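You operate a simulated robot arm through the tools that you are given. There is no shell and no other tool. Be economical: measure what you need, move in short steps, check, and stop when the job is done.

Carry out the task below with a simulated robot arm. There is one attempt and no reset: what you move stays moved.

TASK
Close the little green net with a red clip.
Fine: use the blue press; one clip, none wasted; the net ends in the grey tray, the clip box in the press, the press's tray pushed in.
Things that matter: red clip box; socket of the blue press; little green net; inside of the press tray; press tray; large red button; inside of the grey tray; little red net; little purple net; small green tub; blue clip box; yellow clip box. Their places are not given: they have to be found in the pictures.

The check looks at the end state, three seconds after you hand in, the way a careful person would. Anything else that was tipped, shoved, dropped, spilled or broken makes it a failure.

THE ROBOT
A 6-joint arm with a two-finger parallel gripper, fixed in place. Base frame: the origin is at the foot of the arm, x ahead of it, y to its left, z up; the work surface is at about z = 0. Lengths are in m, angles in rad, forces in N, time in s.
With the tool pointing down near the work surface it reaches from about 0.14 to 0.58 m from the base axis. Its first joint turns from -1.152 to 1.152 rad. Payload 2.1 kg.
The TCP is the grasp point between the finger pads, 0.03 m short of the fingertips. In the tool frame z runs along the fingers and y along their closing line. The gripper opens to 0.094 m. The fingers are 0.028 m wide and 0.01 m thick; the gripper's body (0.05 by 0.096 m) begins 0.055 m behind the TCP.
Orientation is that of the tool frame in the base frame, as a unit quaternion [w, x, y, z]. With the fingers straight down and closing along the base's y, the tool's x points along the base's -x, its y along +y and its z along -z.

THE INTERFACE
- The arm moves only by the tool servo_tool. Its argument "targets" is one flat list of numbers, 7 for each row, row after row: the shift along the base's x, y, z in m, then the turn, a rotation vector about the base's x, y, z in rad, then the closure, from 0 (fully open) to 1 (shut). In form: [dx, dy, dz, rx, ry, rz, gripper, dx, dy, dz, rx, ry, rz, gripper, ...]. A call has 1 to 8 rows; each row is the pose to reach, as a shift and turn from the pose commanded when the call began. Rows are played at 5 a second. More than 0.05 m and 0.15 rad between two rows, or a gripper value outside its range, and nothing of the call is played. Where a pose cannot be reached the arm comes as near as it can. A force on the tool above 40 N (or 10 N above the force at the start of the call, whichever is more), or a blocked arm, ends the call early, and 0.2 s more pass. The fingers move at their own pace (about 0.072 m/s each) and stop on an object; they squeeze with about 43 N. The grip force told is the motor's: it shows also when the fingers shut on nothing. Time passes only in rows, and 0.2 s behind the last, so rows that repeat a pose let the fingers close. It gives the time, the measured TCP pose, the force on the tool (base axes), the opening and the grip force at its end, in the units of the frame above (readings bear some noise), and new pictures: "pictures" is both (left out), scene, wrist or none.
- Cameras (640 x 400 px; columns grow to the right, rows downward): "scene" is fixed at [0.0519, -0.3626, 0.4702]; the picture's right is [0.81, -0.59, 0.00], its down [-0.28, -0.38, -0.88] and it looks along [0.52, 0.71, -0.47] (base axes); focal length 214 px, centre (320, 200). "wrist" rides on the gripper at [-0.037, 0, -0.058] in the tool frame; the picture's right is [0.00, -1.00, 0.00], its down [0.97, 0.00, -0.24] and it looks along [0.24, 0.00, 0.97] (tool axes); focal length 218 px, centre (320, 200).
- point_at(camera, pixels): for up to 12 pixels [column, row] of the newest picture of that camera ("zoom" is the newest enlarged one), the place [x, y, z] in the base frame of the surface seen there, good to about 0.002 m, but the place of the scene camera against the robot may be out by one fixed shift of up to 0.025 m in any direction. It takes no simulated time.
- zoom(camera, box): a new picture of the part [left, top, right, bottom] of that camera's present view, enlarged. It takes no simulated time.
- sign_off(): hands the job in; it is judged then, once.

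Go step by step. Measure first, check grasps and placings, and put right what went wrong. The budget is 80 turns and 120 pictures, counting those below and the enlarged ones. Unless the task says otherwise, let go and move clear before handing in, and close with one line.

The tools are called after "Emit:" as name(argument=value, ...) on one line, values as JSON. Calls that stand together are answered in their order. servo_tool: Moves the arm, as the interface text tells. Its arguments: {"type":"object","properties":{"targets":{"type":"array","items":{"type":"number"}},"pictures":{"type":"string","enum":["both","scene","wrist","none"]}},"required":["targets"]} The other tools are called the same way: point_at (camera, pixels) gives the place of the surface under pixels of a picture; zoom (camera, box) takes an enlarged picture of a part of a camera's view; sign_off () hands the job in.

At the start:

```text
clock: 0.0
ee_pos: [0.282, -0.0972, 0.3712]
tcp_rot: [0.001, 0.0, 1.0, 0.0]
contact_force: [-0.5, 0.7, 1.4]
width: 0.0941
grip_force: 0.0
```

scene: 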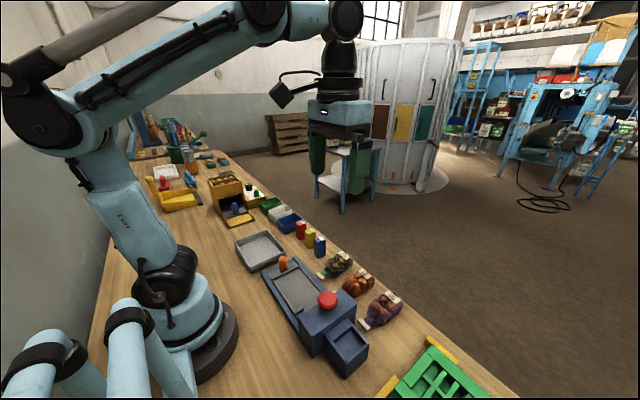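
wrist: 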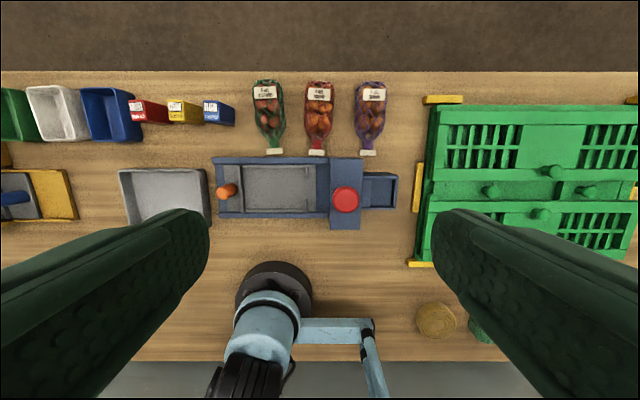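

The wrist view shows the blue press around pixels (215-400, 155-230), three nets above it, three clip boxes at (150-220, 110) and the grey tray at (165, 195). I'll zoom in for detail.

Emit:
zoom(camera="wrist", box=[200, 70, 420, 240])

Emit:
zoom(camera="scene", box=[220, 200, 420, 380])

Emit:
zoom(camera="wrist", box=[0, 70, 250, 240])

Emit:
point_at(camera="wrist", pixels=[[227, 191], [275, 188], [345, 198], [380, 190], [268, 110], [276, 151], [150, 112], [165, 195], [335, 170], [220, 160], [325, 214], [398, 176]])

```text
2.35 times, centred on (310, 155) of wrist
```

zoom: 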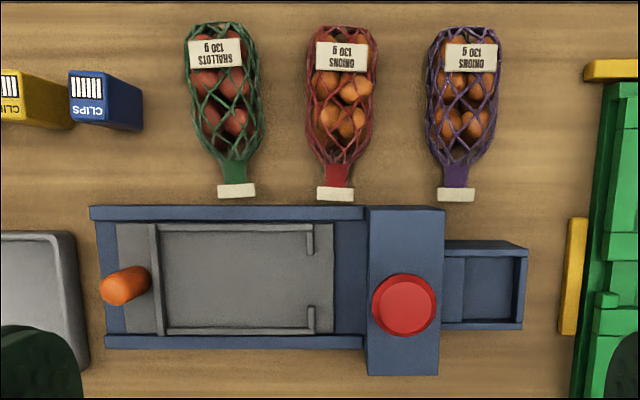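

```text
2.22 times, centred on (320, 290) of scene
```

zoom: 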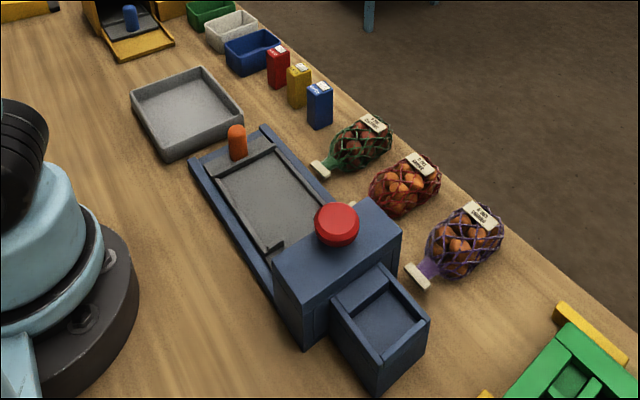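

```text
2.35 times, centred on (125, 155) of wrist
```

zoom: 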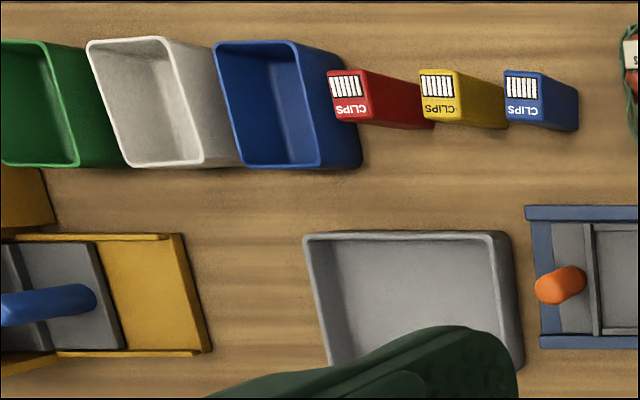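

```text
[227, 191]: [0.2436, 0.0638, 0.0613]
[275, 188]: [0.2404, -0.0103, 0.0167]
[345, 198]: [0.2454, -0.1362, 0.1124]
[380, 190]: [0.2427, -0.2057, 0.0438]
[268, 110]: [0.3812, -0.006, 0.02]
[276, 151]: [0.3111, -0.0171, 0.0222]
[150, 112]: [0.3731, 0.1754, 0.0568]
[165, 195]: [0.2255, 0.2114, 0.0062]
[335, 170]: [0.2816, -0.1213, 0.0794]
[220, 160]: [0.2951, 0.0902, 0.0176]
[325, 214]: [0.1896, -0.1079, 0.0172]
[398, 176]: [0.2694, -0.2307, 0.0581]
```

The press has a sliding grey tray with an orange handle, a button housing, and a socket at its -y end. I'll move closer over the clip boxes to measure them.

Emit:
servo_tool(targets=[0.01, 0.045, -0.01, 0, 0, 0, 0, 0.02, 0.09, -0.02, 0, 0, 0, 0, 0.03, 0.135, -0.035, 0, 0, 0, 0, 0.04, 0.175, -0.05, 0, 0, 0, 0, 0.05, 0.215, -0.065, 0, 0, 0, 0, 0.055, 0.235, -0.1, 0, 0, 0, 0, 0.055, 0.235, -0.12, 0, 0, 0, 0])

```text
clock: 1.6
ee_pos: [0.3368, 0.1332, 0.2515]
tcp_rot: [0.001, 0.0, 1.0, 0.0]
contact_force: [-0.5, -0.6, 0.3]
width: 0.0943
grip_force: 0.1
```

scene: 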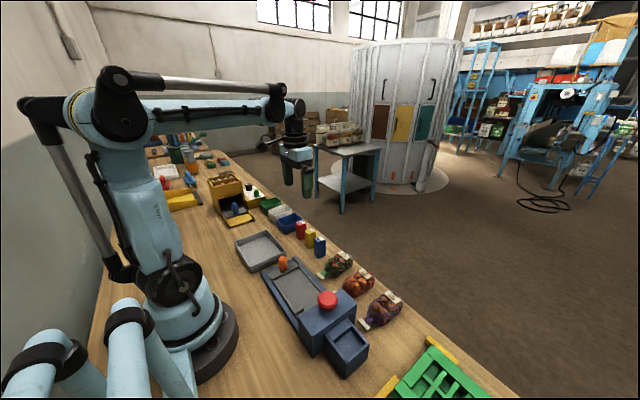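
wrist: 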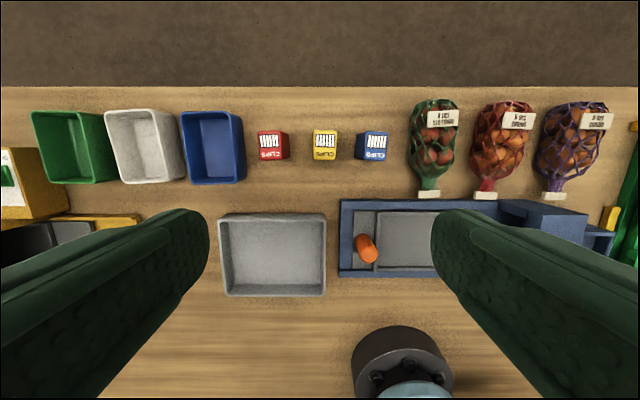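

Emit:
zoom(camera="wrist", box=[230, 100, 470, 250])

Emit:
point_at(camera="wrist", pixels=[[258, 132], [286, 132], [261, 158], [288, 157], [313, 134], [242, 146], [435, 105], [412, 150], [455, 150], [428, 183], [420, 194], [439, 194]])

Emit:
point_at(camera="wrist", pixels=[[220, 215], [324, 213], [221, 295], [326, 295], [270, 240], [365, 240], [375, 255], [360, 212], [343, 202], [340, 275], [400, 215], [435, 250]])

```text
2.67 times, centred on (350, 175) of wrist
```

zoom: 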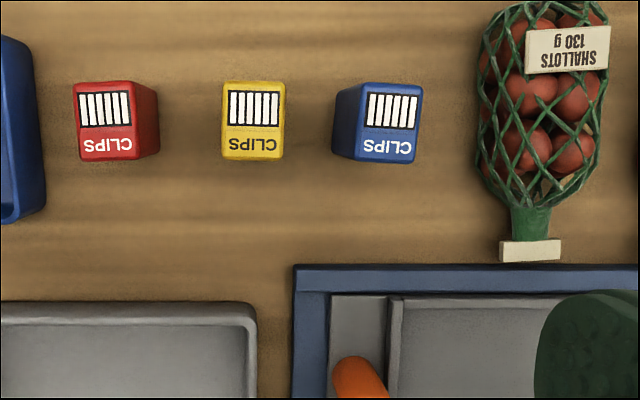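

```text
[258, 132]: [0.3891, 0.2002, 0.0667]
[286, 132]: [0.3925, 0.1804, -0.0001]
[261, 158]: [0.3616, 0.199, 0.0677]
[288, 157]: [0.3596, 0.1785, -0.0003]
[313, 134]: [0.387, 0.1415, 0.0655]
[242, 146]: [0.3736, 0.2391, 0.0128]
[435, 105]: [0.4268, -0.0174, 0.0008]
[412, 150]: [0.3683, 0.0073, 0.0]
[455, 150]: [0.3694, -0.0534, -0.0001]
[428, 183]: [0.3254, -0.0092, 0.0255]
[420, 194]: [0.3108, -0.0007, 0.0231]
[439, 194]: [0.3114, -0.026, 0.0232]
```

```text
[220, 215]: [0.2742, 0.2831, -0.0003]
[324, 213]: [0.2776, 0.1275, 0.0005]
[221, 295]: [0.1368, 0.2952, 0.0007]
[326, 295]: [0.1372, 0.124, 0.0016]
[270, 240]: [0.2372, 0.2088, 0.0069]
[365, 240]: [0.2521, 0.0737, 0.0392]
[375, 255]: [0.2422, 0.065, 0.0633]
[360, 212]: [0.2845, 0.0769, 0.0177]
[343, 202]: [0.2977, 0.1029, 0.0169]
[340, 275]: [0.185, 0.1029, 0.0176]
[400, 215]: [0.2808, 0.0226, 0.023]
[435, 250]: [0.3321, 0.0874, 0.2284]
```

Red box's top is about y 0.176-0.200, x 0.361-0.389, z 0.067. Now I'll look at the press and socket from closer.

Emit:
servo_tool(targets=[-0.01, -0.045, 0, 0, 0, 0, 0, -0.02, -0.09, 0, 0, 0, 0, 0, -0.03, -0.135, 0, 0, 0, 0, 0, -0.04, -0.18, 0, 0, 0, 0, 0, -0.05, -0.225, 0, 0, 0, 0, 0, -0.06, -0.27, 0, 0, 0, 0, 0, -0.065, -0.3, 0, 0, 0, 0, 0], pictures="wrist")

```text
clock: 3.2
ee_pos: [0.2699, -0.1619, 0.2529]
tcp_rot: [0.001, -0.001, 1.0, 0.0]
contact_force: [-0.3, 0.5, -0.6]
width: 0.0939
grip_force: 0.0
```

wrist: 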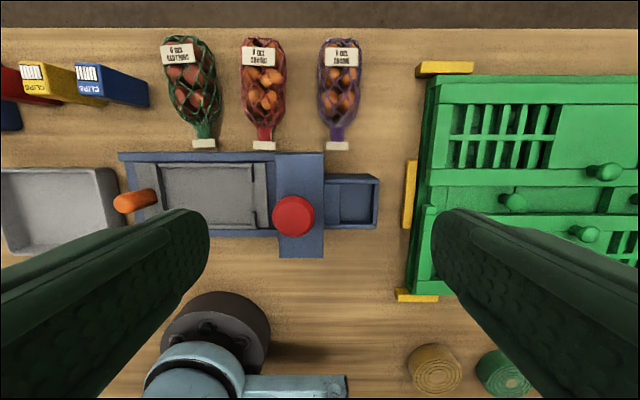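

Emit:
zoom(camera="wrist", box=[240, 140, 400, 270])

Emit:
point_at(camera="wrist", pixels=[[275, 156], [320, 156], [322, 254], [281, 256], [294, 216], [332, 176], [376, 178], [375, 226], [333, 200], [357, 200], [350, 178], [350, 227]])

Emit:
point_at(camera="wrist", pixels=[[160, 165], [250, 166], [260, 166], [270, 190], [258, 190], [258, 222], [240, 195], [180, 195], [166, 200], [150, 170], [138, 200], [200, 225]])

```text
3.08 times, centred on (320, 205) of wrist
```

zoom: 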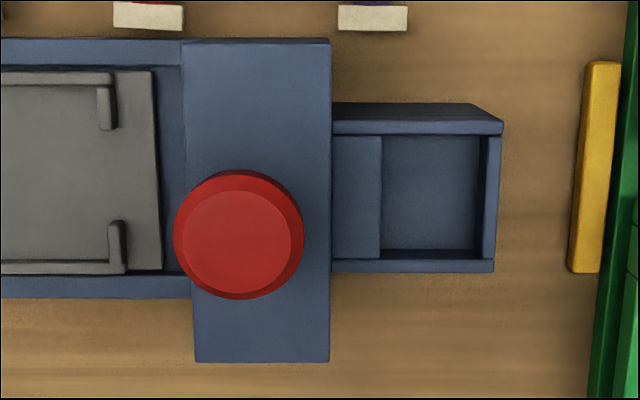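

```text
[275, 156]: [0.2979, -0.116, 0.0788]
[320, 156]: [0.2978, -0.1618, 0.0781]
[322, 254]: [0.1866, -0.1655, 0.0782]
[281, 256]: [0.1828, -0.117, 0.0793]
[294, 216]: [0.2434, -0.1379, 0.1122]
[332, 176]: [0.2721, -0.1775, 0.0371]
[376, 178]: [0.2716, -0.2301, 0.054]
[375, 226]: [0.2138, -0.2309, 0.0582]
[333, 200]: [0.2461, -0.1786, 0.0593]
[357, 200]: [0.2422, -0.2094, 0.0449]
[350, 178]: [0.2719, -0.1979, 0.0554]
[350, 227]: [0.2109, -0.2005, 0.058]
```

```text
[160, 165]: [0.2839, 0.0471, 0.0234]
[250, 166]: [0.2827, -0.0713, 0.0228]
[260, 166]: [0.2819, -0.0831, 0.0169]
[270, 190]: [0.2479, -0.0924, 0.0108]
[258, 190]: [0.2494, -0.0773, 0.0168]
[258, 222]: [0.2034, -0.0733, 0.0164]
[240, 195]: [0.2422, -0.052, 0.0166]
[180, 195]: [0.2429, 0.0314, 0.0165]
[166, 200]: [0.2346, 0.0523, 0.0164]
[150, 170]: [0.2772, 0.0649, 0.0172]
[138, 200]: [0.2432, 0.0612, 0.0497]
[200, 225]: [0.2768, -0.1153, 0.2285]
```

The socket cavity appears at zoom pixels (382-478, 137-250). I'll measure its edges and the net's neck accurately.

Emit:
point_at(camera="zoom", pixels=[[430, 128], [430, 142], [430, 245], [430, 256], [430, 266], [376, 190], [388, 190], [470, 190], [478, 190], [489, 190], [400, 160], [400, 230]])

Emit:
zoom(camera="scene", box=[290, 270, 390, 380])

Emit:
zoom(camera="scene", box=[255, 240, 365, 330])

```text
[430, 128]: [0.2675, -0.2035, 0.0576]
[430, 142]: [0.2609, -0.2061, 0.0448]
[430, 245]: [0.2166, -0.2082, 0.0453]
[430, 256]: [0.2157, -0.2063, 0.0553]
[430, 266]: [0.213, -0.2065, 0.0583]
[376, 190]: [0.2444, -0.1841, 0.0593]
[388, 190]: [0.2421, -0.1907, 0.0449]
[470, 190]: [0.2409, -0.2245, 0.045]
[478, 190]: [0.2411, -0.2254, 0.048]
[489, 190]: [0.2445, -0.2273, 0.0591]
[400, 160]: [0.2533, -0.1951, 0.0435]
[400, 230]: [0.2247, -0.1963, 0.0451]
```

```text
3.64 times, centred on (340, 325) of scene
```

zoom: 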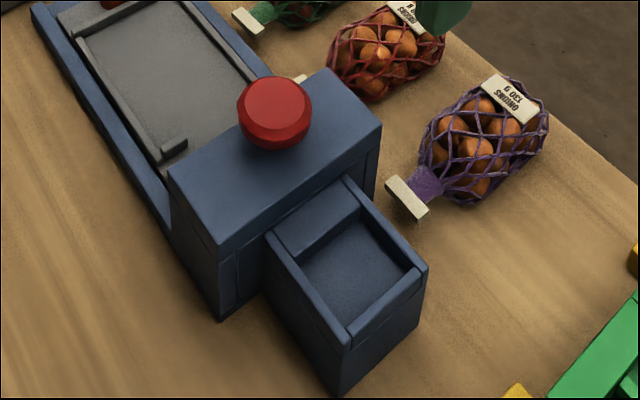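

```text
4.44 times, centred on (310, 285) of scene
```

zoom: 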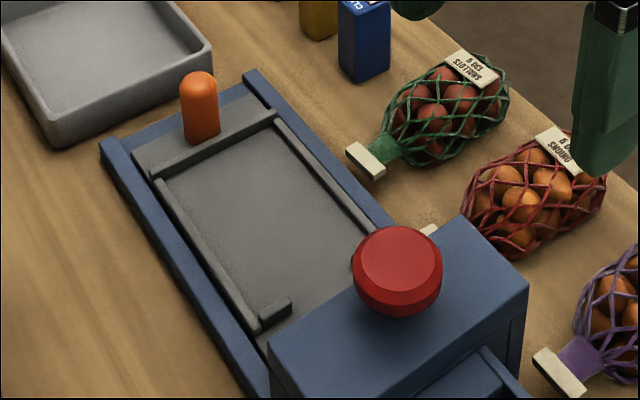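

The socket cavity is about x 0.217-0.265, y -0.188 to -0.226, with its floor at 0.045 and rim at 0.058. I'll grip the box along x so the fingers clear the tub and the housing, which means turning the tool +90° while travelling back over the boxes.

Emit:
servo_tool(targets=[0.013, 0.045, 0, 0, 0, 0.14, 0, 0.026, 0.09, 0, 0, 0, 0.28, 0, 0.039, 0.135, 0, 0, 0, 0.42, 0, 0.052, 0.18, 0, 0, 0, 0.56, 0, 0.065, 0.225, 0, 0, 0, 0.7, 0, 0.078, 0.27, 0, 0, 0, 0.84, 0, 0.091, 0.315, 0, 0, 0, 0.98, 0, 0.105, 0.351, 0, 0, 0, 1.12, 0], pictures="none")

Emit:
servo_tool(targets=[0, 0, 0, 0, 0, 0.14, 0, 0, 0, -0.02, 0, 0, 0.28, 0, 0, 0, -0.05, 0, 0, 0.42, 0, 0, 0, -0.08, 0, 0, 0.4508, 0], pictures="both")

```text
clock: 5.0
ee_pos: [0.3797, 0.1913, 0.2544]
tcp_rot: [0.001, -0.531, 0.847, 0.001]
contact_force: [-0.4, 0.2, 0.4]
width: 0.094
grip_force: 0.0
```

```text
clock: 6.0
ee_pos: [0.3772, 0.1905, 0.1747]
tcp_rot: [0.0, 0.709, -0.705, -0.001]
contact_force: [0.4, 0.8, -0.6]
width: 0.0943
grip_force: 0.0
```

scene: 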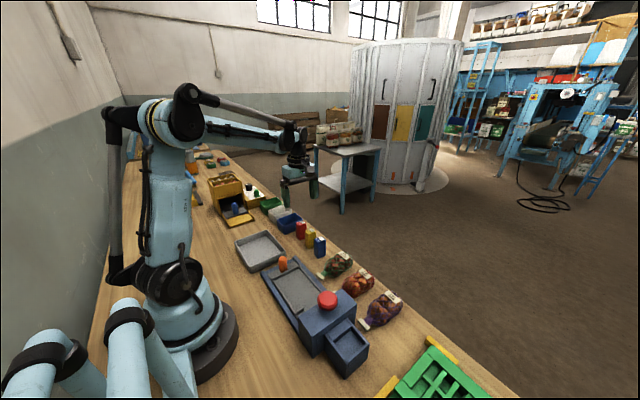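
wrist: 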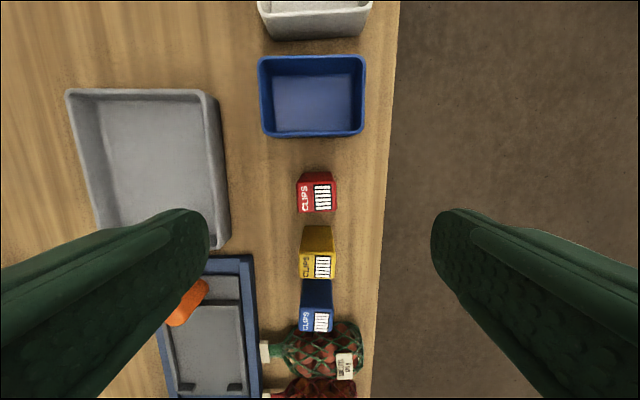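

The tool is now turned, and the red box top is at pixels (298-337, 185-213). I'll measure its corners.

Emit:
zoom(camera="wrist", box=[260, 120, 380, 240])

Emit:
point_at(camera="wrist", pixels=[[299, 199], [335, 199], [317, 186], [317, 211], [317, 198], [317, 136], [317, 128]])

```text
3.33 times, centred on (320, 180) of wrist
```

zoom: 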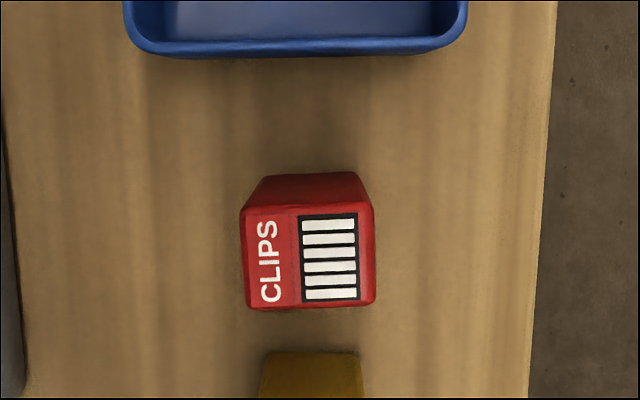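

```text
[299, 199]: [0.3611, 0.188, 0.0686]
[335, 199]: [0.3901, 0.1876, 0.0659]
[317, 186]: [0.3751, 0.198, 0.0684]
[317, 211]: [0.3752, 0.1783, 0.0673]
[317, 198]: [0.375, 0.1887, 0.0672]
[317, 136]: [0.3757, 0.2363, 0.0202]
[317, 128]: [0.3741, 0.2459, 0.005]
```

Box centre is (0.3755, 0.188). I'll descend to TCP z≈0.052 and close.

Emit:
servo_tool(targets=[-0.0017, -0.0025, -0.04, 0, 0, 0, 0, -0.0017, -0.0025, -0.08, 0, 0, 0, 0, -0.0017, -0.0025, -0.11, 0, 0, 0, 0, -0.0017, -0.0025, -0.1227, 0, 0, 0, 0, -0.0017, -0.0025, -0.1227, 0, 0, 0, 0.6, -0.0017, -0.0025, -0.1227, 0, 0, 0, 1, -0.0017, -0.0025, -0.1227, 0, 0, 0, 1, -0.0017, -0.0025, -0.1227, 0, 0, 0, 1], pictures="wrist")

```text
clock: 7.8
ee_pos: [0.3773, 0.1875, 0.049]
tcp_rot: [0.001, -0.707, 0.707, 0.001]
contact_force: [0.3, 0.1, -0.1]
width: 0.0352
grip_force: 43.3
```

wrist: 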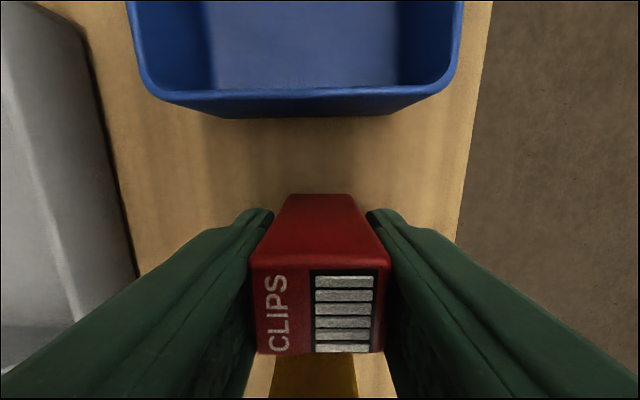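

Gripped at width 0.035. I'll lift and carry it over to the socket.

Emit:
servo_tool(targets=[0, 0, 0.045, 0, 0, 0, 1, 0, 0, 0.09, 0, 0, 0, 1, 0, 0, 0.13, 0, 0, 0, 1, -0.015, -0.0436, 0.13, 0, 0, 0, 1, -0.03, -0.0872, 0.13, 0, 0, 0, 1, -0.045, -0.13, 0.13, 0, 0, 0, 1, -0.06, -0.174, 0.13, 0, 0, 0, 1, -0.075, -0.218, 0.13, 0, 0, 0, 1], pictures="none")

Emit:
servo_tool(targets=[-0.015, -0.044, 0, 0, 0, 0, 1, -0.03, -0.088, 0, 0, 0, 0, 1, -0.045, -0.132, 0, 0, 0, 0, 1, -0.06, -0.176, 0, 0, 0, 0, 1, -0.06, -0.176, -0.01, 0, 0, 0, 1], pictures="both")

```text
clock: 9.6
ee_pos: [0.2981, -0.0313, 0.1785]
tcp_rot: [-0.001, 0.708, -0.706, 0.0]
contact_force: [-0.1, -0.5, 0.2]
width: 0.0353
grip_force: 43.5
```

```text
clock: 10.8
ee_pos: [0.2392, -0.2078, 0.1705]
tcp_rot: [0.0, 0.708, -0.706, -0.001]
contact_force: [-0.3, 0.0, -0.3]
width: 0.0353
grip_force: 43.3
```

scene: 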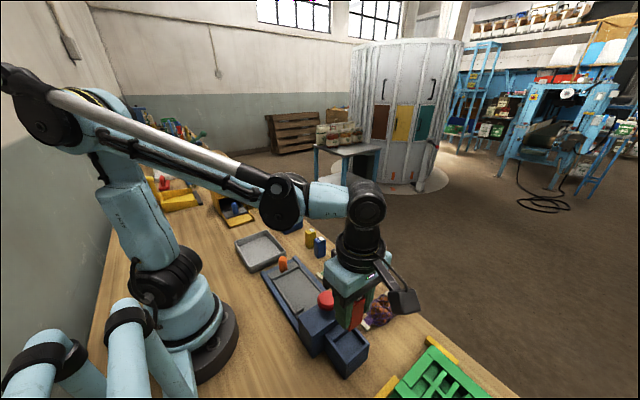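
wrist: 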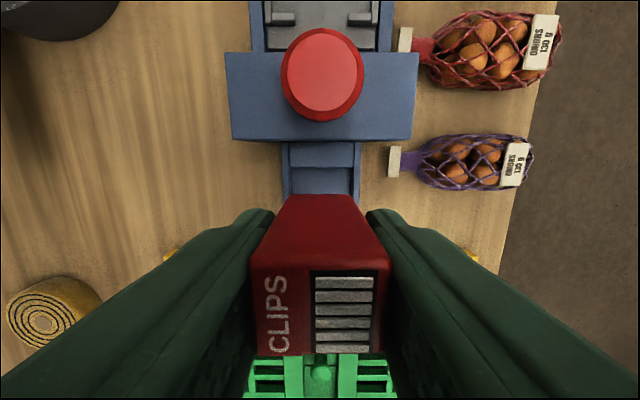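

Position is (0.239, -0.208) above the cavity. I'll lower until just short of contact, then the last few mm.

Emit:
servo_tool(targets=[0.001, 0.0005, -0.03, 0, 0, 0, 1, 0.001, 0.0005, -0.055, 0, 0, 0, 1, 0.001, 0.0005, -0.067, 0, 0, 0, 1, 0.001, 0.0005, -0.072, 0, 0, 0, 1], pictures="both")

Emit:
zoom(camera="scene", box=[290, 270, 420, 380])

```text
clock: 11.8
ee_pos: [0.2389, -0.2079, 0.0974]
tcp_rot: [-0.001, 0.707, -0.707, -0.001]
contact_force: [-0.2, 0.8, -1.0]
width: 0.0353
grip_force: 43.3
```

scene: 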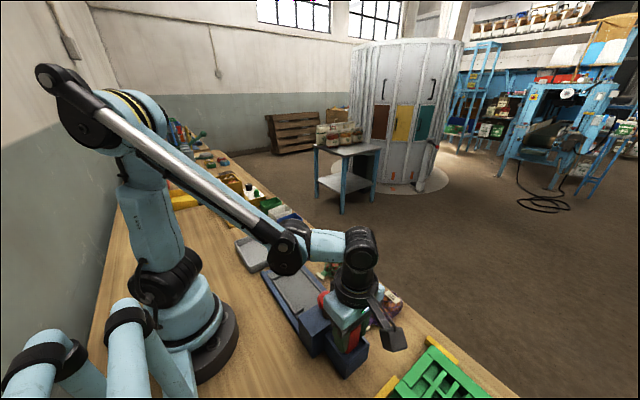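
wrist: 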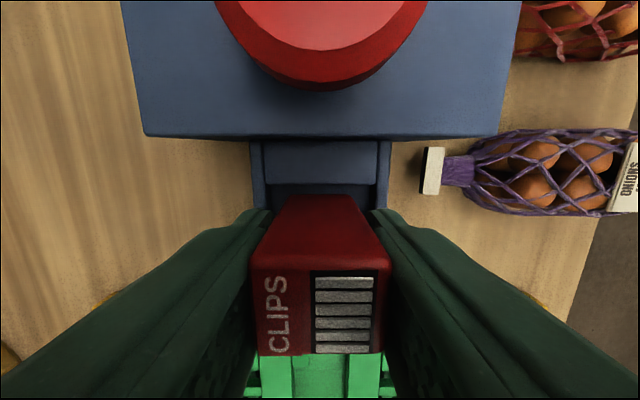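

```text
3.64 times, centred on (355, 325) of scene
```

zoom: 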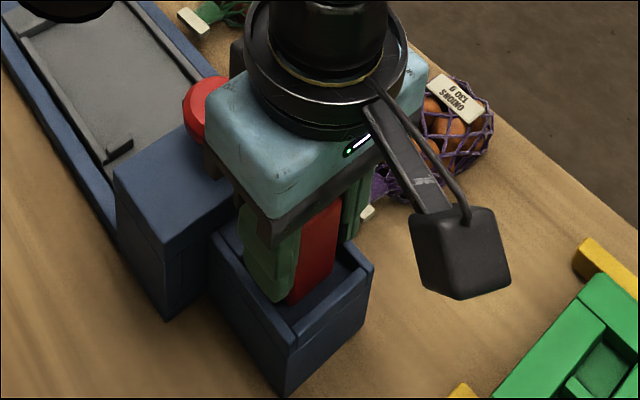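

The box sits in the cavity outline and is still about 3 mm off the floor. I'll lower to contact.

Emit:
servo_tool(targets=[0.001, 0.0005, -0.002, 0, 0, 0, 1, 0.001, 0.0005, -0.004, 0, 0, 0, 1], pictures="none")

```text
clock: 12.4
ee_pos: [0.2423, -0.2068, 0.0926]
tcp_rot: [-0.001, 0.707, -0.707, -0.001]
contact_force: [-0.1, 0.2, -0.3]
width: 0.0352
grip_force: 43.5
```

Emit:
servo_tool(targets=[0, 0, -0.002, 0, 0, 0, 1], pictures="none")

```text
clock: 12.8
ee_pos: [0.2416, -0.2075, 0.0916]
tcp_rot: [0.0, -0.707, 0.707, 0.002]
contact_force: [-3.5, 2.7, 30.2]
width: 0.0351
grip_force: 42.6
```

Contact at 30 N, so the box is seated. I'll open partway and rise.

Emit:
servo_tool(targets=[0, 0, 0.001, 0, 0, 0, 1, 0, 0, 0.001, 0, 0, 0, 0.35, 0, 0, 0.001, 0, 0, 0, 0.35, 0, 0, 0.04, 0, 0, 0, 0.35, 0, 0, 0.085, 0, 0, 0, 0.35, 0, 0.03, 0.12, 0, 0, 0, 0.2], pictures="both")

Emit:
zoom(camera="scene", box=[290, 270, 420, 380])

```text
clock: 14.2
ee_pos: [0.2435, -0.1768, 0.213]
tcp_rot: [-0.001, 0.707, -0.707, -0.001]
contact_force: [0.6, 0.0, 0.0]
width: 0.0751
grip_force: 0.0
```

scene: 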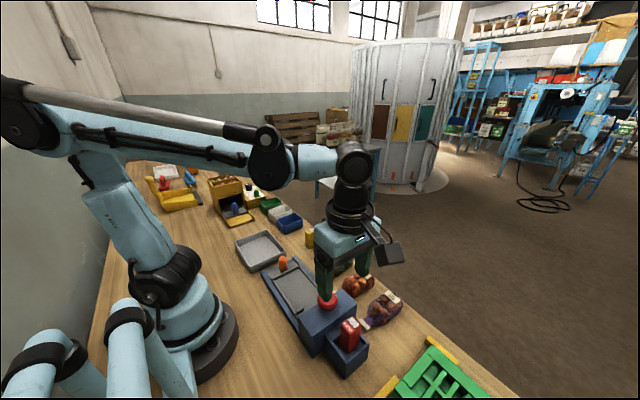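
wrist: 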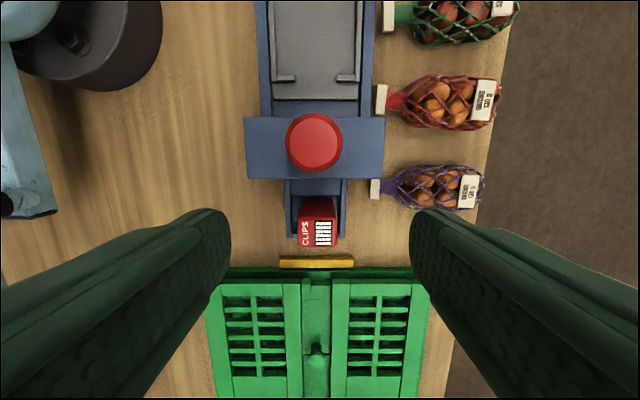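

```text
3.64 times, centred on (355, 325) of scene
```

zoom: 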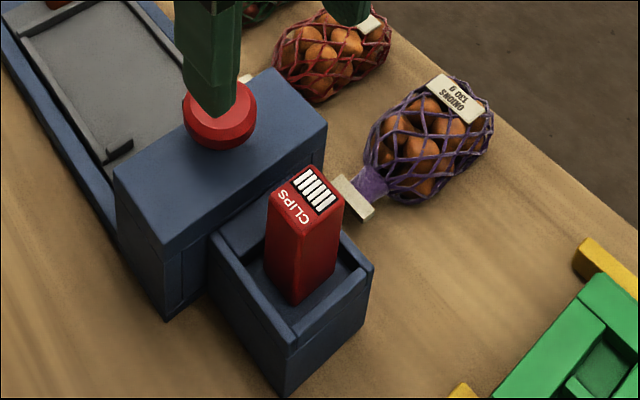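

The red box stands upright in the socket. Next I go above the green net and turn the tool back to closing along y.

Emit:
servo_tool(targets=[0.012, 0.02, 0, 0, 0, -0.14, 0, 0.024, 0.04, 0, 0, 0, -0.28, 0, 0.036, 0.06, 0, 0, 0, -0.42, 0, 0.048, 0.08, 0, 0, 0, -0.56, 0, 0.06, 0.1, 0, 0, 0, -0.7, 0, 0.072, 0.12, 0, 0, 0, -0.84, 0, 0.084, 0.14, 0, 0, 0, -0.98, 0, 0.096, 0.157, 0, 0, 0, -1.12, 0], pictures="none")

Emit:
servo_tool(targets=[0.01, 0, 0, 0, 0, -0.14, 0, 0.02, 0, 0, 0, 0, -0.28, 0, 0.03, 0, 0, 0, 0, -0.42, 0, 0.032, 0, -0.02, 0, 0, -0.4508, 0], pictures="wrist")

Emit:
zoom(camera="wrist", box=[220, 90, 440, 260])

```text
clock: 16.0
ee_pos: [0.3397, -0.0208, 0.2088]
tcp_rot: [0.001, -0.223, 0.975, 0.0]
contact_force: [0.4, -0.5, 0.4]
width: 0.094
grip_force: 0.0
```

```text
clock: 17.0
ee_pos: [0.3711, -0.0203, 0.1921]
tcp_rot: [0.001, 0.0, 1.0, 0.001]
contact_force: [0.4, 0.0, 0.7]
width: 0.0937
grip_force: 0.0
```

wrist: 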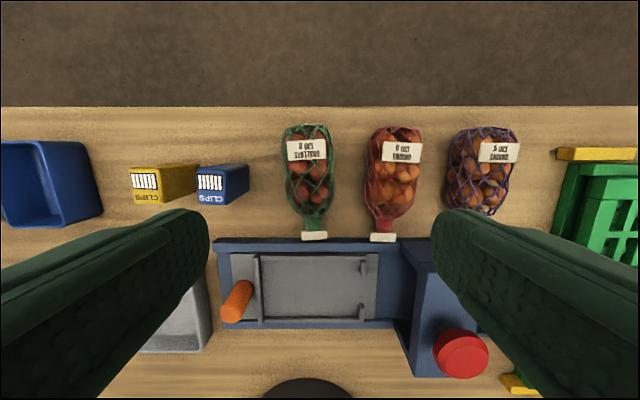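

```text
2.35 times, centred on (330, 175) of wrist
```

zoom: 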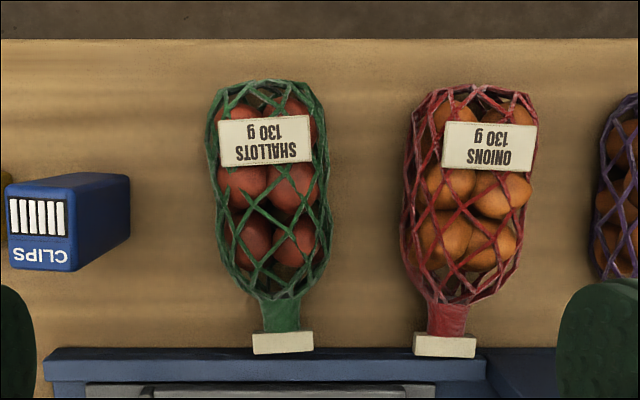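

Emit:
point_at(camera="zoom", pixels=[[212, 180], [326, 180], [240, 180], [300, 180], [268, 240], [268, 200], [222, 240], [322, 240], [402, 220], [265, 82], [282, 320], [282, 343]])

Emit:
point_at(camera="zoom", pixels=[[220, 200], [320, 200], [230, 200], [310, 200], [268, 105], [268, 150], [268, 280], [264, 310], [298, 310], [254, 343], [312, 343], [410, 200]])

```text
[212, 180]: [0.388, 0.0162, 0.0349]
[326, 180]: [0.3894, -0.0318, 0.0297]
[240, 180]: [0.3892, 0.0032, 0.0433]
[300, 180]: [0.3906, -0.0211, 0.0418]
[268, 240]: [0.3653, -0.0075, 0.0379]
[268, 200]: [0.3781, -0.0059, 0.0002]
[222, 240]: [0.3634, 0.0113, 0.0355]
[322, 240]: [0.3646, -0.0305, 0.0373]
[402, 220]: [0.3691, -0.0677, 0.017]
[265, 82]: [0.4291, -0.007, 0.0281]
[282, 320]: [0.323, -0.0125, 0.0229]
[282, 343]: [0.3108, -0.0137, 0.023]
```

```text
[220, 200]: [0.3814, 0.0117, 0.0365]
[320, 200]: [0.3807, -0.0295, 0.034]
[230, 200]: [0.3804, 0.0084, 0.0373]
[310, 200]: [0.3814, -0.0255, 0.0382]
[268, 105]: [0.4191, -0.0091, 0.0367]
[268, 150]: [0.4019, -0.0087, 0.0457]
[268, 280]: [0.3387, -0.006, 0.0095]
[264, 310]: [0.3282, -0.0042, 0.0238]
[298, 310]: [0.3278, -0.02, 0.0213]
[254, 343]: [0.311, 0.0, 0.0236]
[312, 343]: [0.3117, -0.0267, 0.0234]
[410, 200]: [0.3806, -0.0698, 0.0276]
```

The bag spans y +0.016 to -0.033, its neck centre is at x≈0.3235 and its top at 0.046. I'll narrow the opening to about 0.075 so the fingers clear the red net, then grip at (0.380, -0.009, 0.040).

Emit:
servo_tool(targets=[0.009, 0.0115, -0.03, 0, 0, 0.065, 0.2, 0.009, 0.0115, -0.07, 0, 0, 0.065, 0.2, 0.009, 0.0115, -0.1, 0, 0, 0.065, 0.2], pictures="wrist")

```text
clock: 17.8
ee_pos: [0.38, -0.0076, 0.0912]
tcp_rot: [0.001, -0.034, 0.999, 0.0]
contact_force: [0.5, 0.2, 0.9]
width: 0.075
grip_force: 0.0
```

wrist: 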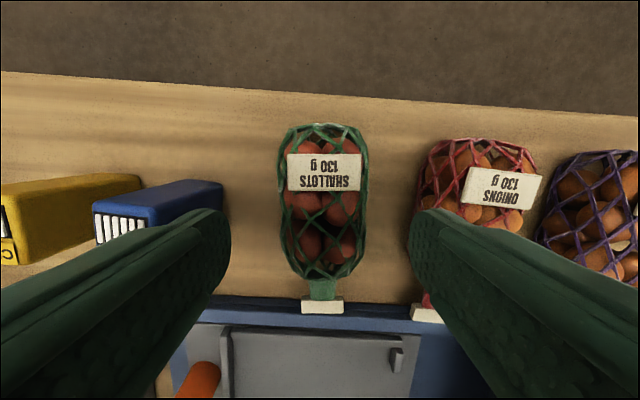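

Aligned, with the neck straight down the picture. I'll descend and close.

Emit:
servo_tool(targets=[0, -0.001, -0.03, 0, 0, 0, 0.2, 0, -0.001, -0.051, 0, 0, 0, 0.2, 0, -0.001, -0.051, 0, 0, 0, 0.6, 0, -0.001, -0.051, 0, 0, 0, 1, 0, -0.001, -0.051, 0, 0, 0, 1, 0, -0.001, -0.031, 0, 0, 0, 1, 0, -0.001, 0.01, 0, 0, 0, 1], pictures="both")

```text
clock: 19.4
ee_pos: [0.378, -0.0115, 0.1017]
tcp_rot: [0.001, -0.033, 0.999, 0.001]
contact_force: [0.4, -0.7, -1.6]
width: 0.0488
grip_force: 43.5
```

scene: 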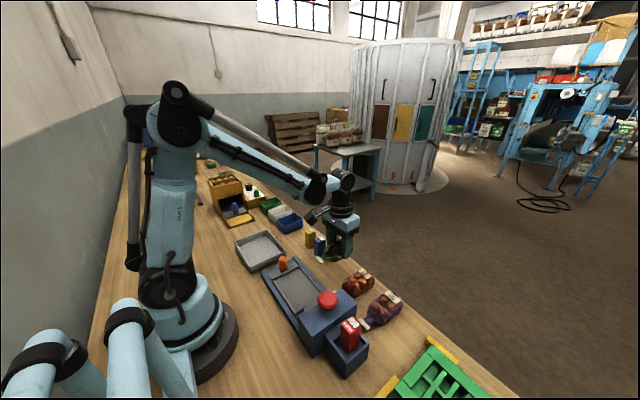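
wrist: 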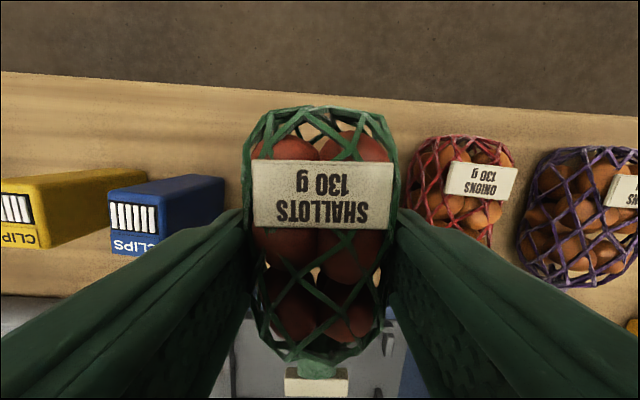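

The net is held straight, width 0.049. I'll raise it, turn +1.505 rad and move over the press tray.

Emit:
servo_tool(targets=[0, 0, 0.04, 0, 0, 0.05, 1, 0, 0, 0.07, 0, 0, 0.19, 1, -0.015, 0, 0.07, 0, 0, 0.33, 1, -0.03, 0, 0.07, 0, 0, 0.47, 1, -0.045, 0, 0.07, 0, 0, 0.61, 1, -0.06, 0, 0.07, 0, 0, 0.75, 1, -0.075, 0, 0.07, 0, 0, 0.89, 1, -0.09, 0, 0.07, 0, 0, 1.03, 1], pictures="none")

Emit:
servo_tool(targets=[-0.015, 0, 0, 0, 0, 0.14, 1, -0.03, -0.002, 0, 0, 0, 0.28, 1, -0.045, -0.0035, 0, 0, 0, 0.42, 1, -0.0475, -0.0035, 0, 0, 0, 0.475, 1, -0.0475, -0.0035, -0.02, 0, 0, 0.475, 1], pictures="both")

```text
clock: 21.2
ee_pos: [0.2906, -0.0099, 0.1713]
tcp_rot: [0.001, -0.522, 0.853, 0.001]
contact_force: [-0.1, -0.6, -1.1]
width: 0.0485
grip_force: 42.8
```

```text
clock: 22.4
ee_pos: [0.2437, -0.0121, 0.1515]
tcp_rot: [0.0, 0.708, -0.707, -0.001]
contact_force: [0.2, 0.3, -1.3]
width: 0.0484
grip_force: 42.8
```

scene: 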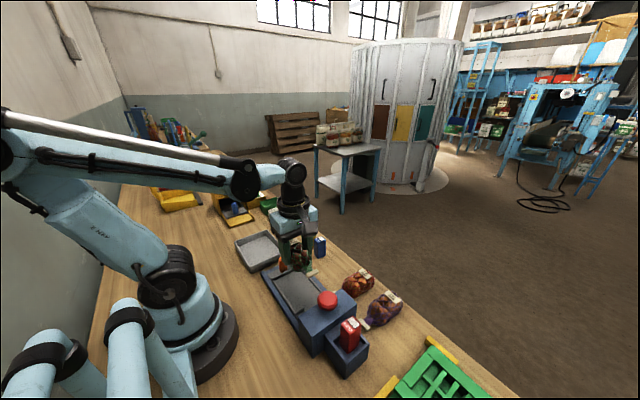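
wrist: 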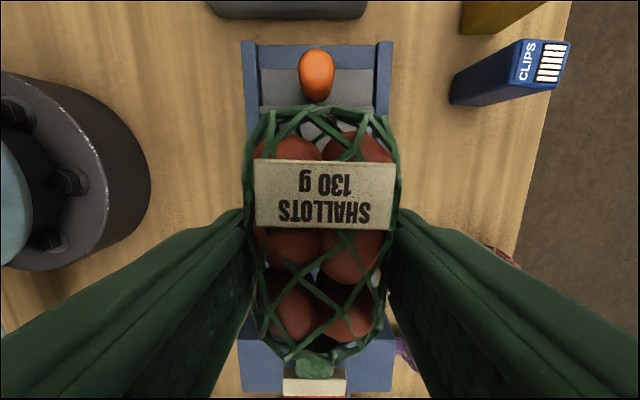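

The net is above the tray with its neck pointing at the press. I'll check the tray centreline before lowering.

Emit:
point_at(camera="wrist", pixels=[[246, 80], [258, 80], [378, 80], [390, 80], [316, 60], [280, 95], [350, 98], [320, 385]])

```text
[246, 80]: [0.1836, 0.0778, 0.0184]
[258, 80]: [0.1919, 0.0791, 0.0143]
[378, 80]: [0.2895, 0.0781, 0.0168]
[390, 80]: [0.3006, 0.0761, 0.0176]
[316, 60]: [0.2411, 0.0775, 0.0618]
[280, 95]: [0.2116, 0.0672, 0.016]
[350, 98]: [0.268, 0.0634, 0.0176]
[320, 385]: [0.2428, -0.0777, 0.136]
```

Tray centreline is x≈0.242 and the tab centre sits 0.066 ahead of the TCP. I'll shift to (0.242, -0.018) and lower.

Emit:
servo_tool(targets=[-0.0017, -0.006, -0.03, 0, 0, 0, 1, -0.0017, -0.006, -0.06, 0, 0, 0, 1, -0.0017, -0.006, -0.08, 0, 0, 0, 1, -0.0017, -0.006, -0.09, 0, 0, 0, 1], pictures="both")

Emit:
zoom(camera="scene", box=[240, 230, 350, 320])

```text
clock: 23.4
ee_pos: [0.2406, -0.0174, 0.0612]
tcp_rot: [-0.001, 0.707, -0.707, 0.0]
contact_force: [0.5, 0.3, -0.7]
width: 0.0483
grip_force: 42.1
```

scene: 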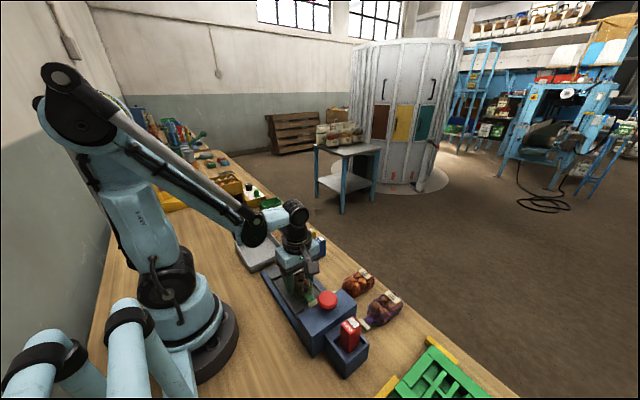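
wrist: 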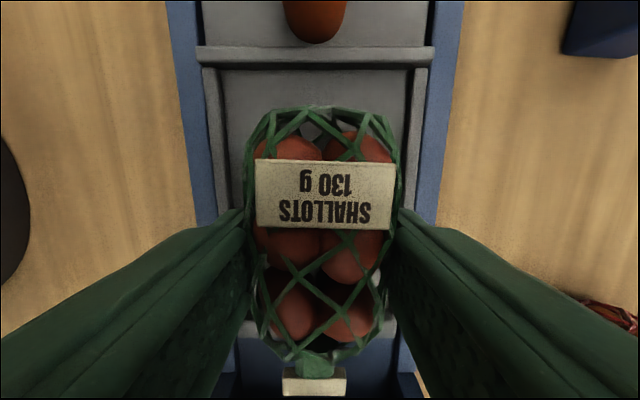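

```text
4.44 times, centred on (295, 275) of scene
```

zoom: 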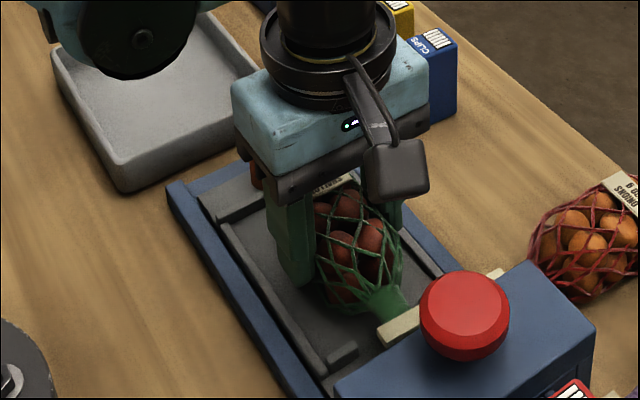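

The neck lines up between the two lips. I'll lower the last few mm.

Emit:
servo_tool(targets=[0, 0, -0.002, 0, 0, 0, 1, 0, 0, -0.004, 0, 0, 0, 1], pictures="none")

```text
clock: 24.0
ee_pos: [0.2404, -0.0189, 0.0579]
tcp_rot: [-0.001, 0.707, -0.707, -0.001]
contact_force: [0.3, -0.2, -1.1]
width: 0.0483
grip_force: 43.1
```

Emit:
servo_tool(targets=[0.001, 0, -0.002, 0, 0, 0, 1], pictures="none")

```text
clock: 24.4
ee_pos: [0.241, -0.0188, 0.0562]
tcp_rot: [0.001, -0.707, 0.707, 0.001]
contact_force: [-1.6, 1.2, 12.0]
width: 0.0483
grip_force: 43.1
```

Contact at 12 N, so the net is on the tray floor. I'll release, rise and inspect.

Emit:
servo_tool(targets=[0, 0, 0, 0, 0, 0, 0.3, 0, 0, 0, 0, 0, 0, 0.25, 0, 0, 0.04, 0, 0, 0, 0.25, 0, 0, 0.08, 0, 0, 0, 0.25, 0, 0.02, 0.12, 0, 0, 0, 0.25], pictures="both")

Emit:
zoom(camera="scene", box=[240, 230, 380, 340])

Emit:
zoom(camera="wrist", box=[220, 50, 420, 400])

```text
clock: 25.6
ee_pos: [0.2419, -0.0017, 0.1756]
tcp_rot: [0.001, -0.706, 0.708, 0.0]
contact_force: [0.8, 0.2, 1.0]
width: 0.0704
grip_force: 0.1
```

scene: 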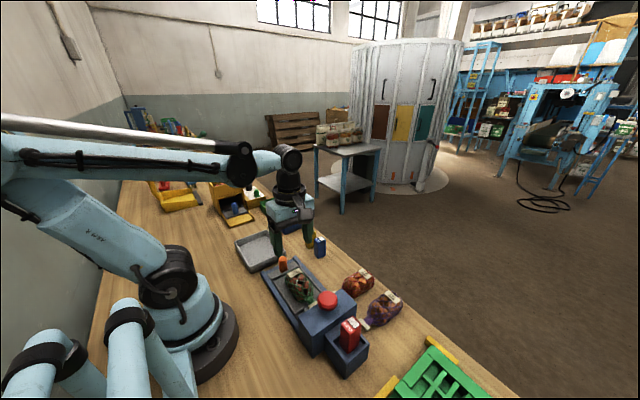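
wrist: 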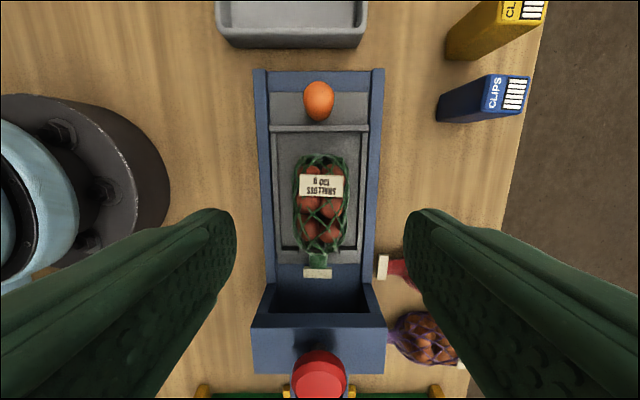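

```text
3.64 times, centred on (310, 285) of scene
```

zoom: 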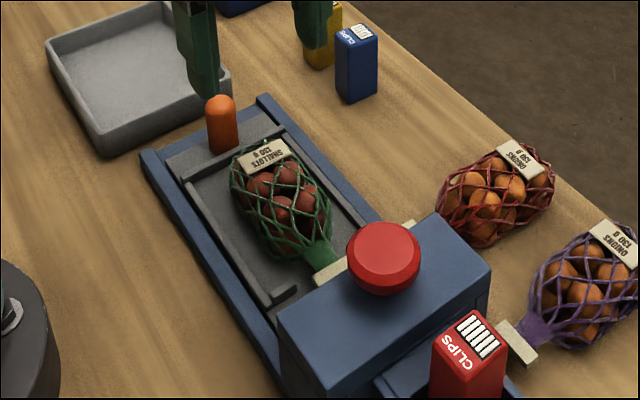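

```text
1.14 times, centred on (320, 225) of wrist
```

zoom: 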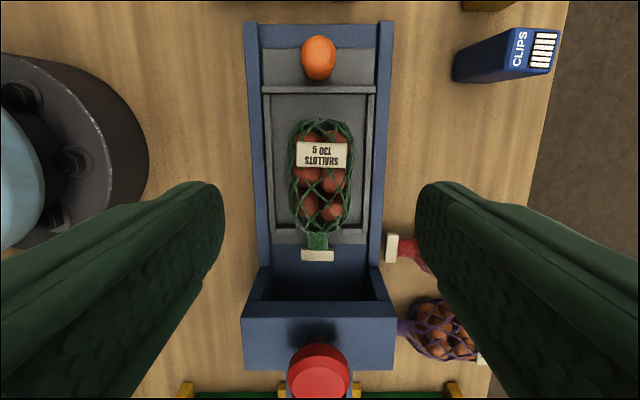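

The net lies in the tray with its neck between the lips and the tab outside. I'll measure the handle, at pixel (318, 98).

Emit:
point_at(camera="wrist", pixels=[[319, 85], [319, 95], [319, 110], [319, 119], [307, 100], [332, 100], [270, 115], [319, 72], [320, 290], [318, 275]])

```text
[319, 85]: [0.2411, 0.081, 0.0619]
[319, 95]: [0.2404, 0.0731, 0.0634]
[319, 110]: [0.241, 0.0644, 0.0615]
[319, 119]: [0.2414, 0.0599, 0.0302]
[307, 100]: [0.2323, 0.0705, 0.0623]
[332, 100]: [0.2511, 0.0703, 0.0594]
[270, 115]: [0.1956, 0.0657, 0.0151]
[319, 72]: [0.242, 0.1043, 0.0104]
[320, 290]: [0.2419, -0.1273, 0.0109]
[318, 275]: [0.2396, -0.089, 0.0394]
```

Handle centre is (0.2415, 0.071), top 0.063. I'll go over it, descend and grip.

Emit:
servo_tool(targets=[-0.0004, 0.036, 0, 0, 0, 0, 0.25, -0.0004, 0.073, -0.01, 0, 0, 0, 0.25, -0.0004, 0.073, -0.055, 0, 0, 0, 0.25, -0.0004, 0.073, -0.09, 0, 0, 0, 0.25, -0.0004, 0.073, -0.117, 0, 0, 0, 0.4, -0.0004, 0.073, -0.117, 0, 0, 0, 0.8, -0.0004, 0.073, -0.117, 0, 0, 0, 1, -0.0004, 0.073, -0.117, 0, 0, 0, 1], pictures="wrist")

```text
clock: 27.4
ee_pos: [0.2393, 0.0732, 0.0588]
tcp_rot: [0.0, 0.708, -0.706, -0.001]
contact_force: [-0.1, 0.0, -31.5]
width: 0.0231
grip_force: 45.0
```

wrist: 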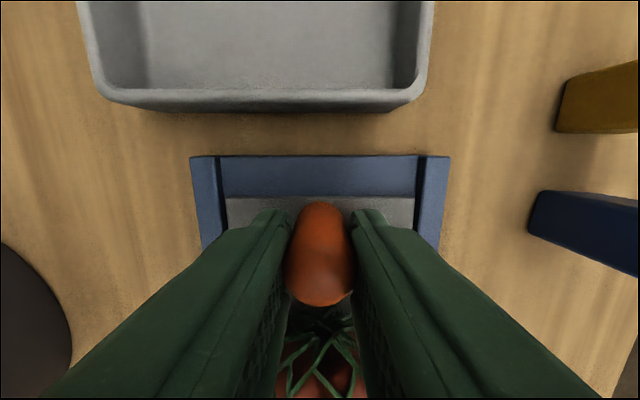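

The handle is gripped (0.023), but a -31 N vertical force is held in. I'll relax it by re-gripping at the settled pose.

Emit:
servo_tool(targets=[0, 0, 0, 0, 0, 0, 0.6, 0, 0, 0, 0, 0, 0, 0.6, 0.001, 0, 0, 0, 0, 0, 0.8, 0.001, 0, 0, 0, 0, 0, 1, 0.001, 0, 0, 0, 0, 0, 1], pictures="none")

```text
clock: 28.6
ee_pos: [0.2406, 0.0726, 0.0592]
tcp_rot: [-0.002, -0.707, 0.708, 0.003]
contact_force: [-29.3, 0.2, 26.8]
width: 0.0232
grip_force: 44.7
```

The side load is just from the constrained handle. I'll try pushing the tray in (-y) in small steps and watch the force.

Emit:
servo_tool(targets=[-0.001, -0.005, -0.0, 0, 0, 0, 1, -0.001, -0.01, 0, 0, 0, 0, 1, -0.001, -0.015, 0, 0, 0, 0, 1, -0.001, -0.02, 0, 0, 0, 0, 1], pictures="wrist")

```text
clock: 29.5
ee_pos: [0.2407, 0.0574, 0.0576]
tcp_rot: [0.003, 0.707, -0.707, -0.003]
contact_force: [-5.4, -0.7, 11.6]
width: 0.0234
grip_force: 44.8
stopped in row 4: the force on the tool passed its limit (the readings are from after the stop); the commanded pose is now the measured one
```

wrist: 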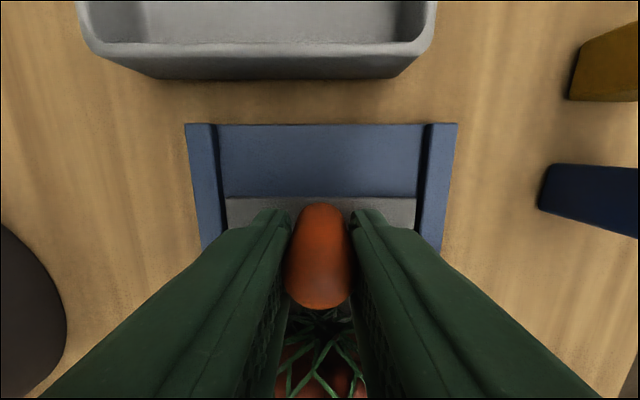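

The tray slides: the blue gap behind it has grown. I'll continue.

Emit:
servo_tool(targets=[0, -0.006, 0, 0, 0, 0, 1, 0, -0.012, 0, 0, 0, 0, 1, 0, -0.018, 0, 0, 0, 0, 1, 0, -0.024, 0, 0, 0, 0, 1, 0, -0.03, 0, 0, 0, 0, 1], pictures="none")

```text
clock: 30.7
ee_pos: [0.2398, 0.0274, 0.0589]
tcp_rot: [-0.003, -0.707, 0.707, 0.004]
contact_force: [-7.6, 0.7, 28.2]
width: 0.0232
grip_force: 44.6
```

Emit:
servo_tool(targets=[0, -0.005, 0, 0, 0, 0, 1, 0, -0.01, 0, 0, 0, 0, 1, 0, -0.015, 0, 0, 0, 0, 1], pictures="both")

Emit:
zoom(camera="scene", box=[240, 230, 380, 340])

```text
clock: 31.2
ee_pos: [0.2394, 0.0207, 0.0591]
tcp_rot: [-0.002, -0.706, 0.708, 0.003]
contact_force: [-4.8, -1.3, 13.8]
width: 0.0234
grip_force: 44.7
stopped in row 2: the force on the tool passed its limit (the readings are from after the stop); the commanded pose is now the measured one
```

scene: 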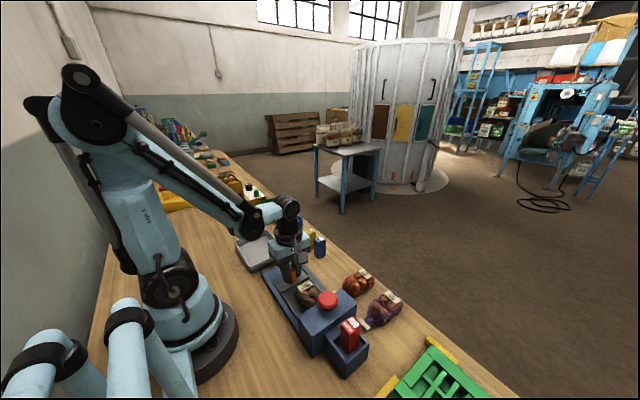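
wrist: 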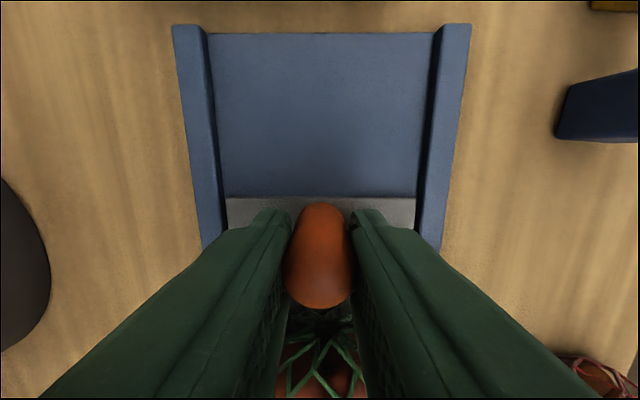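

```text
3.64 times, centred on (310, 285) of scene
```

zoom: 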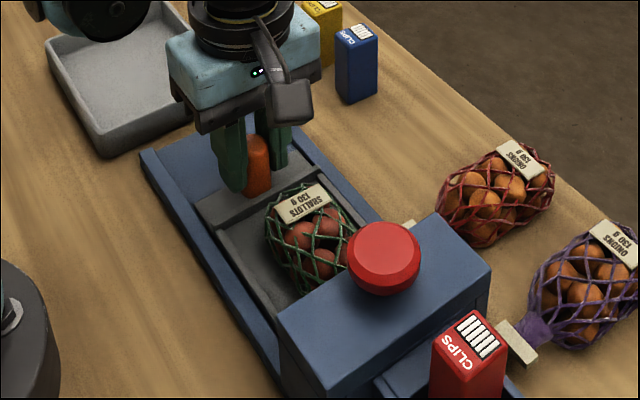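

About 0.052 m in so far. I'll keep pushing to find the end stop.

Emit:
servo_tool(targets=[0, -0.003, 0, 0, 0, 0, 1, 0, -0.006, 0, 0, 0, 0, 1, 0, -0.009, 0, 0, 0, 0, 1, 0, -0.012, 0, 0, 0, 0, 1], pictures="none")

```text
clock: 32.2
ee_pos: [0.24, 0.0078, 0.0585]
tcp_rot: [-0.004, -0.707, 0.708, 0.003]
contact_force: [-12.9, 0.4, 15.8]
width: 0.0233
grip_force: 44.9
```

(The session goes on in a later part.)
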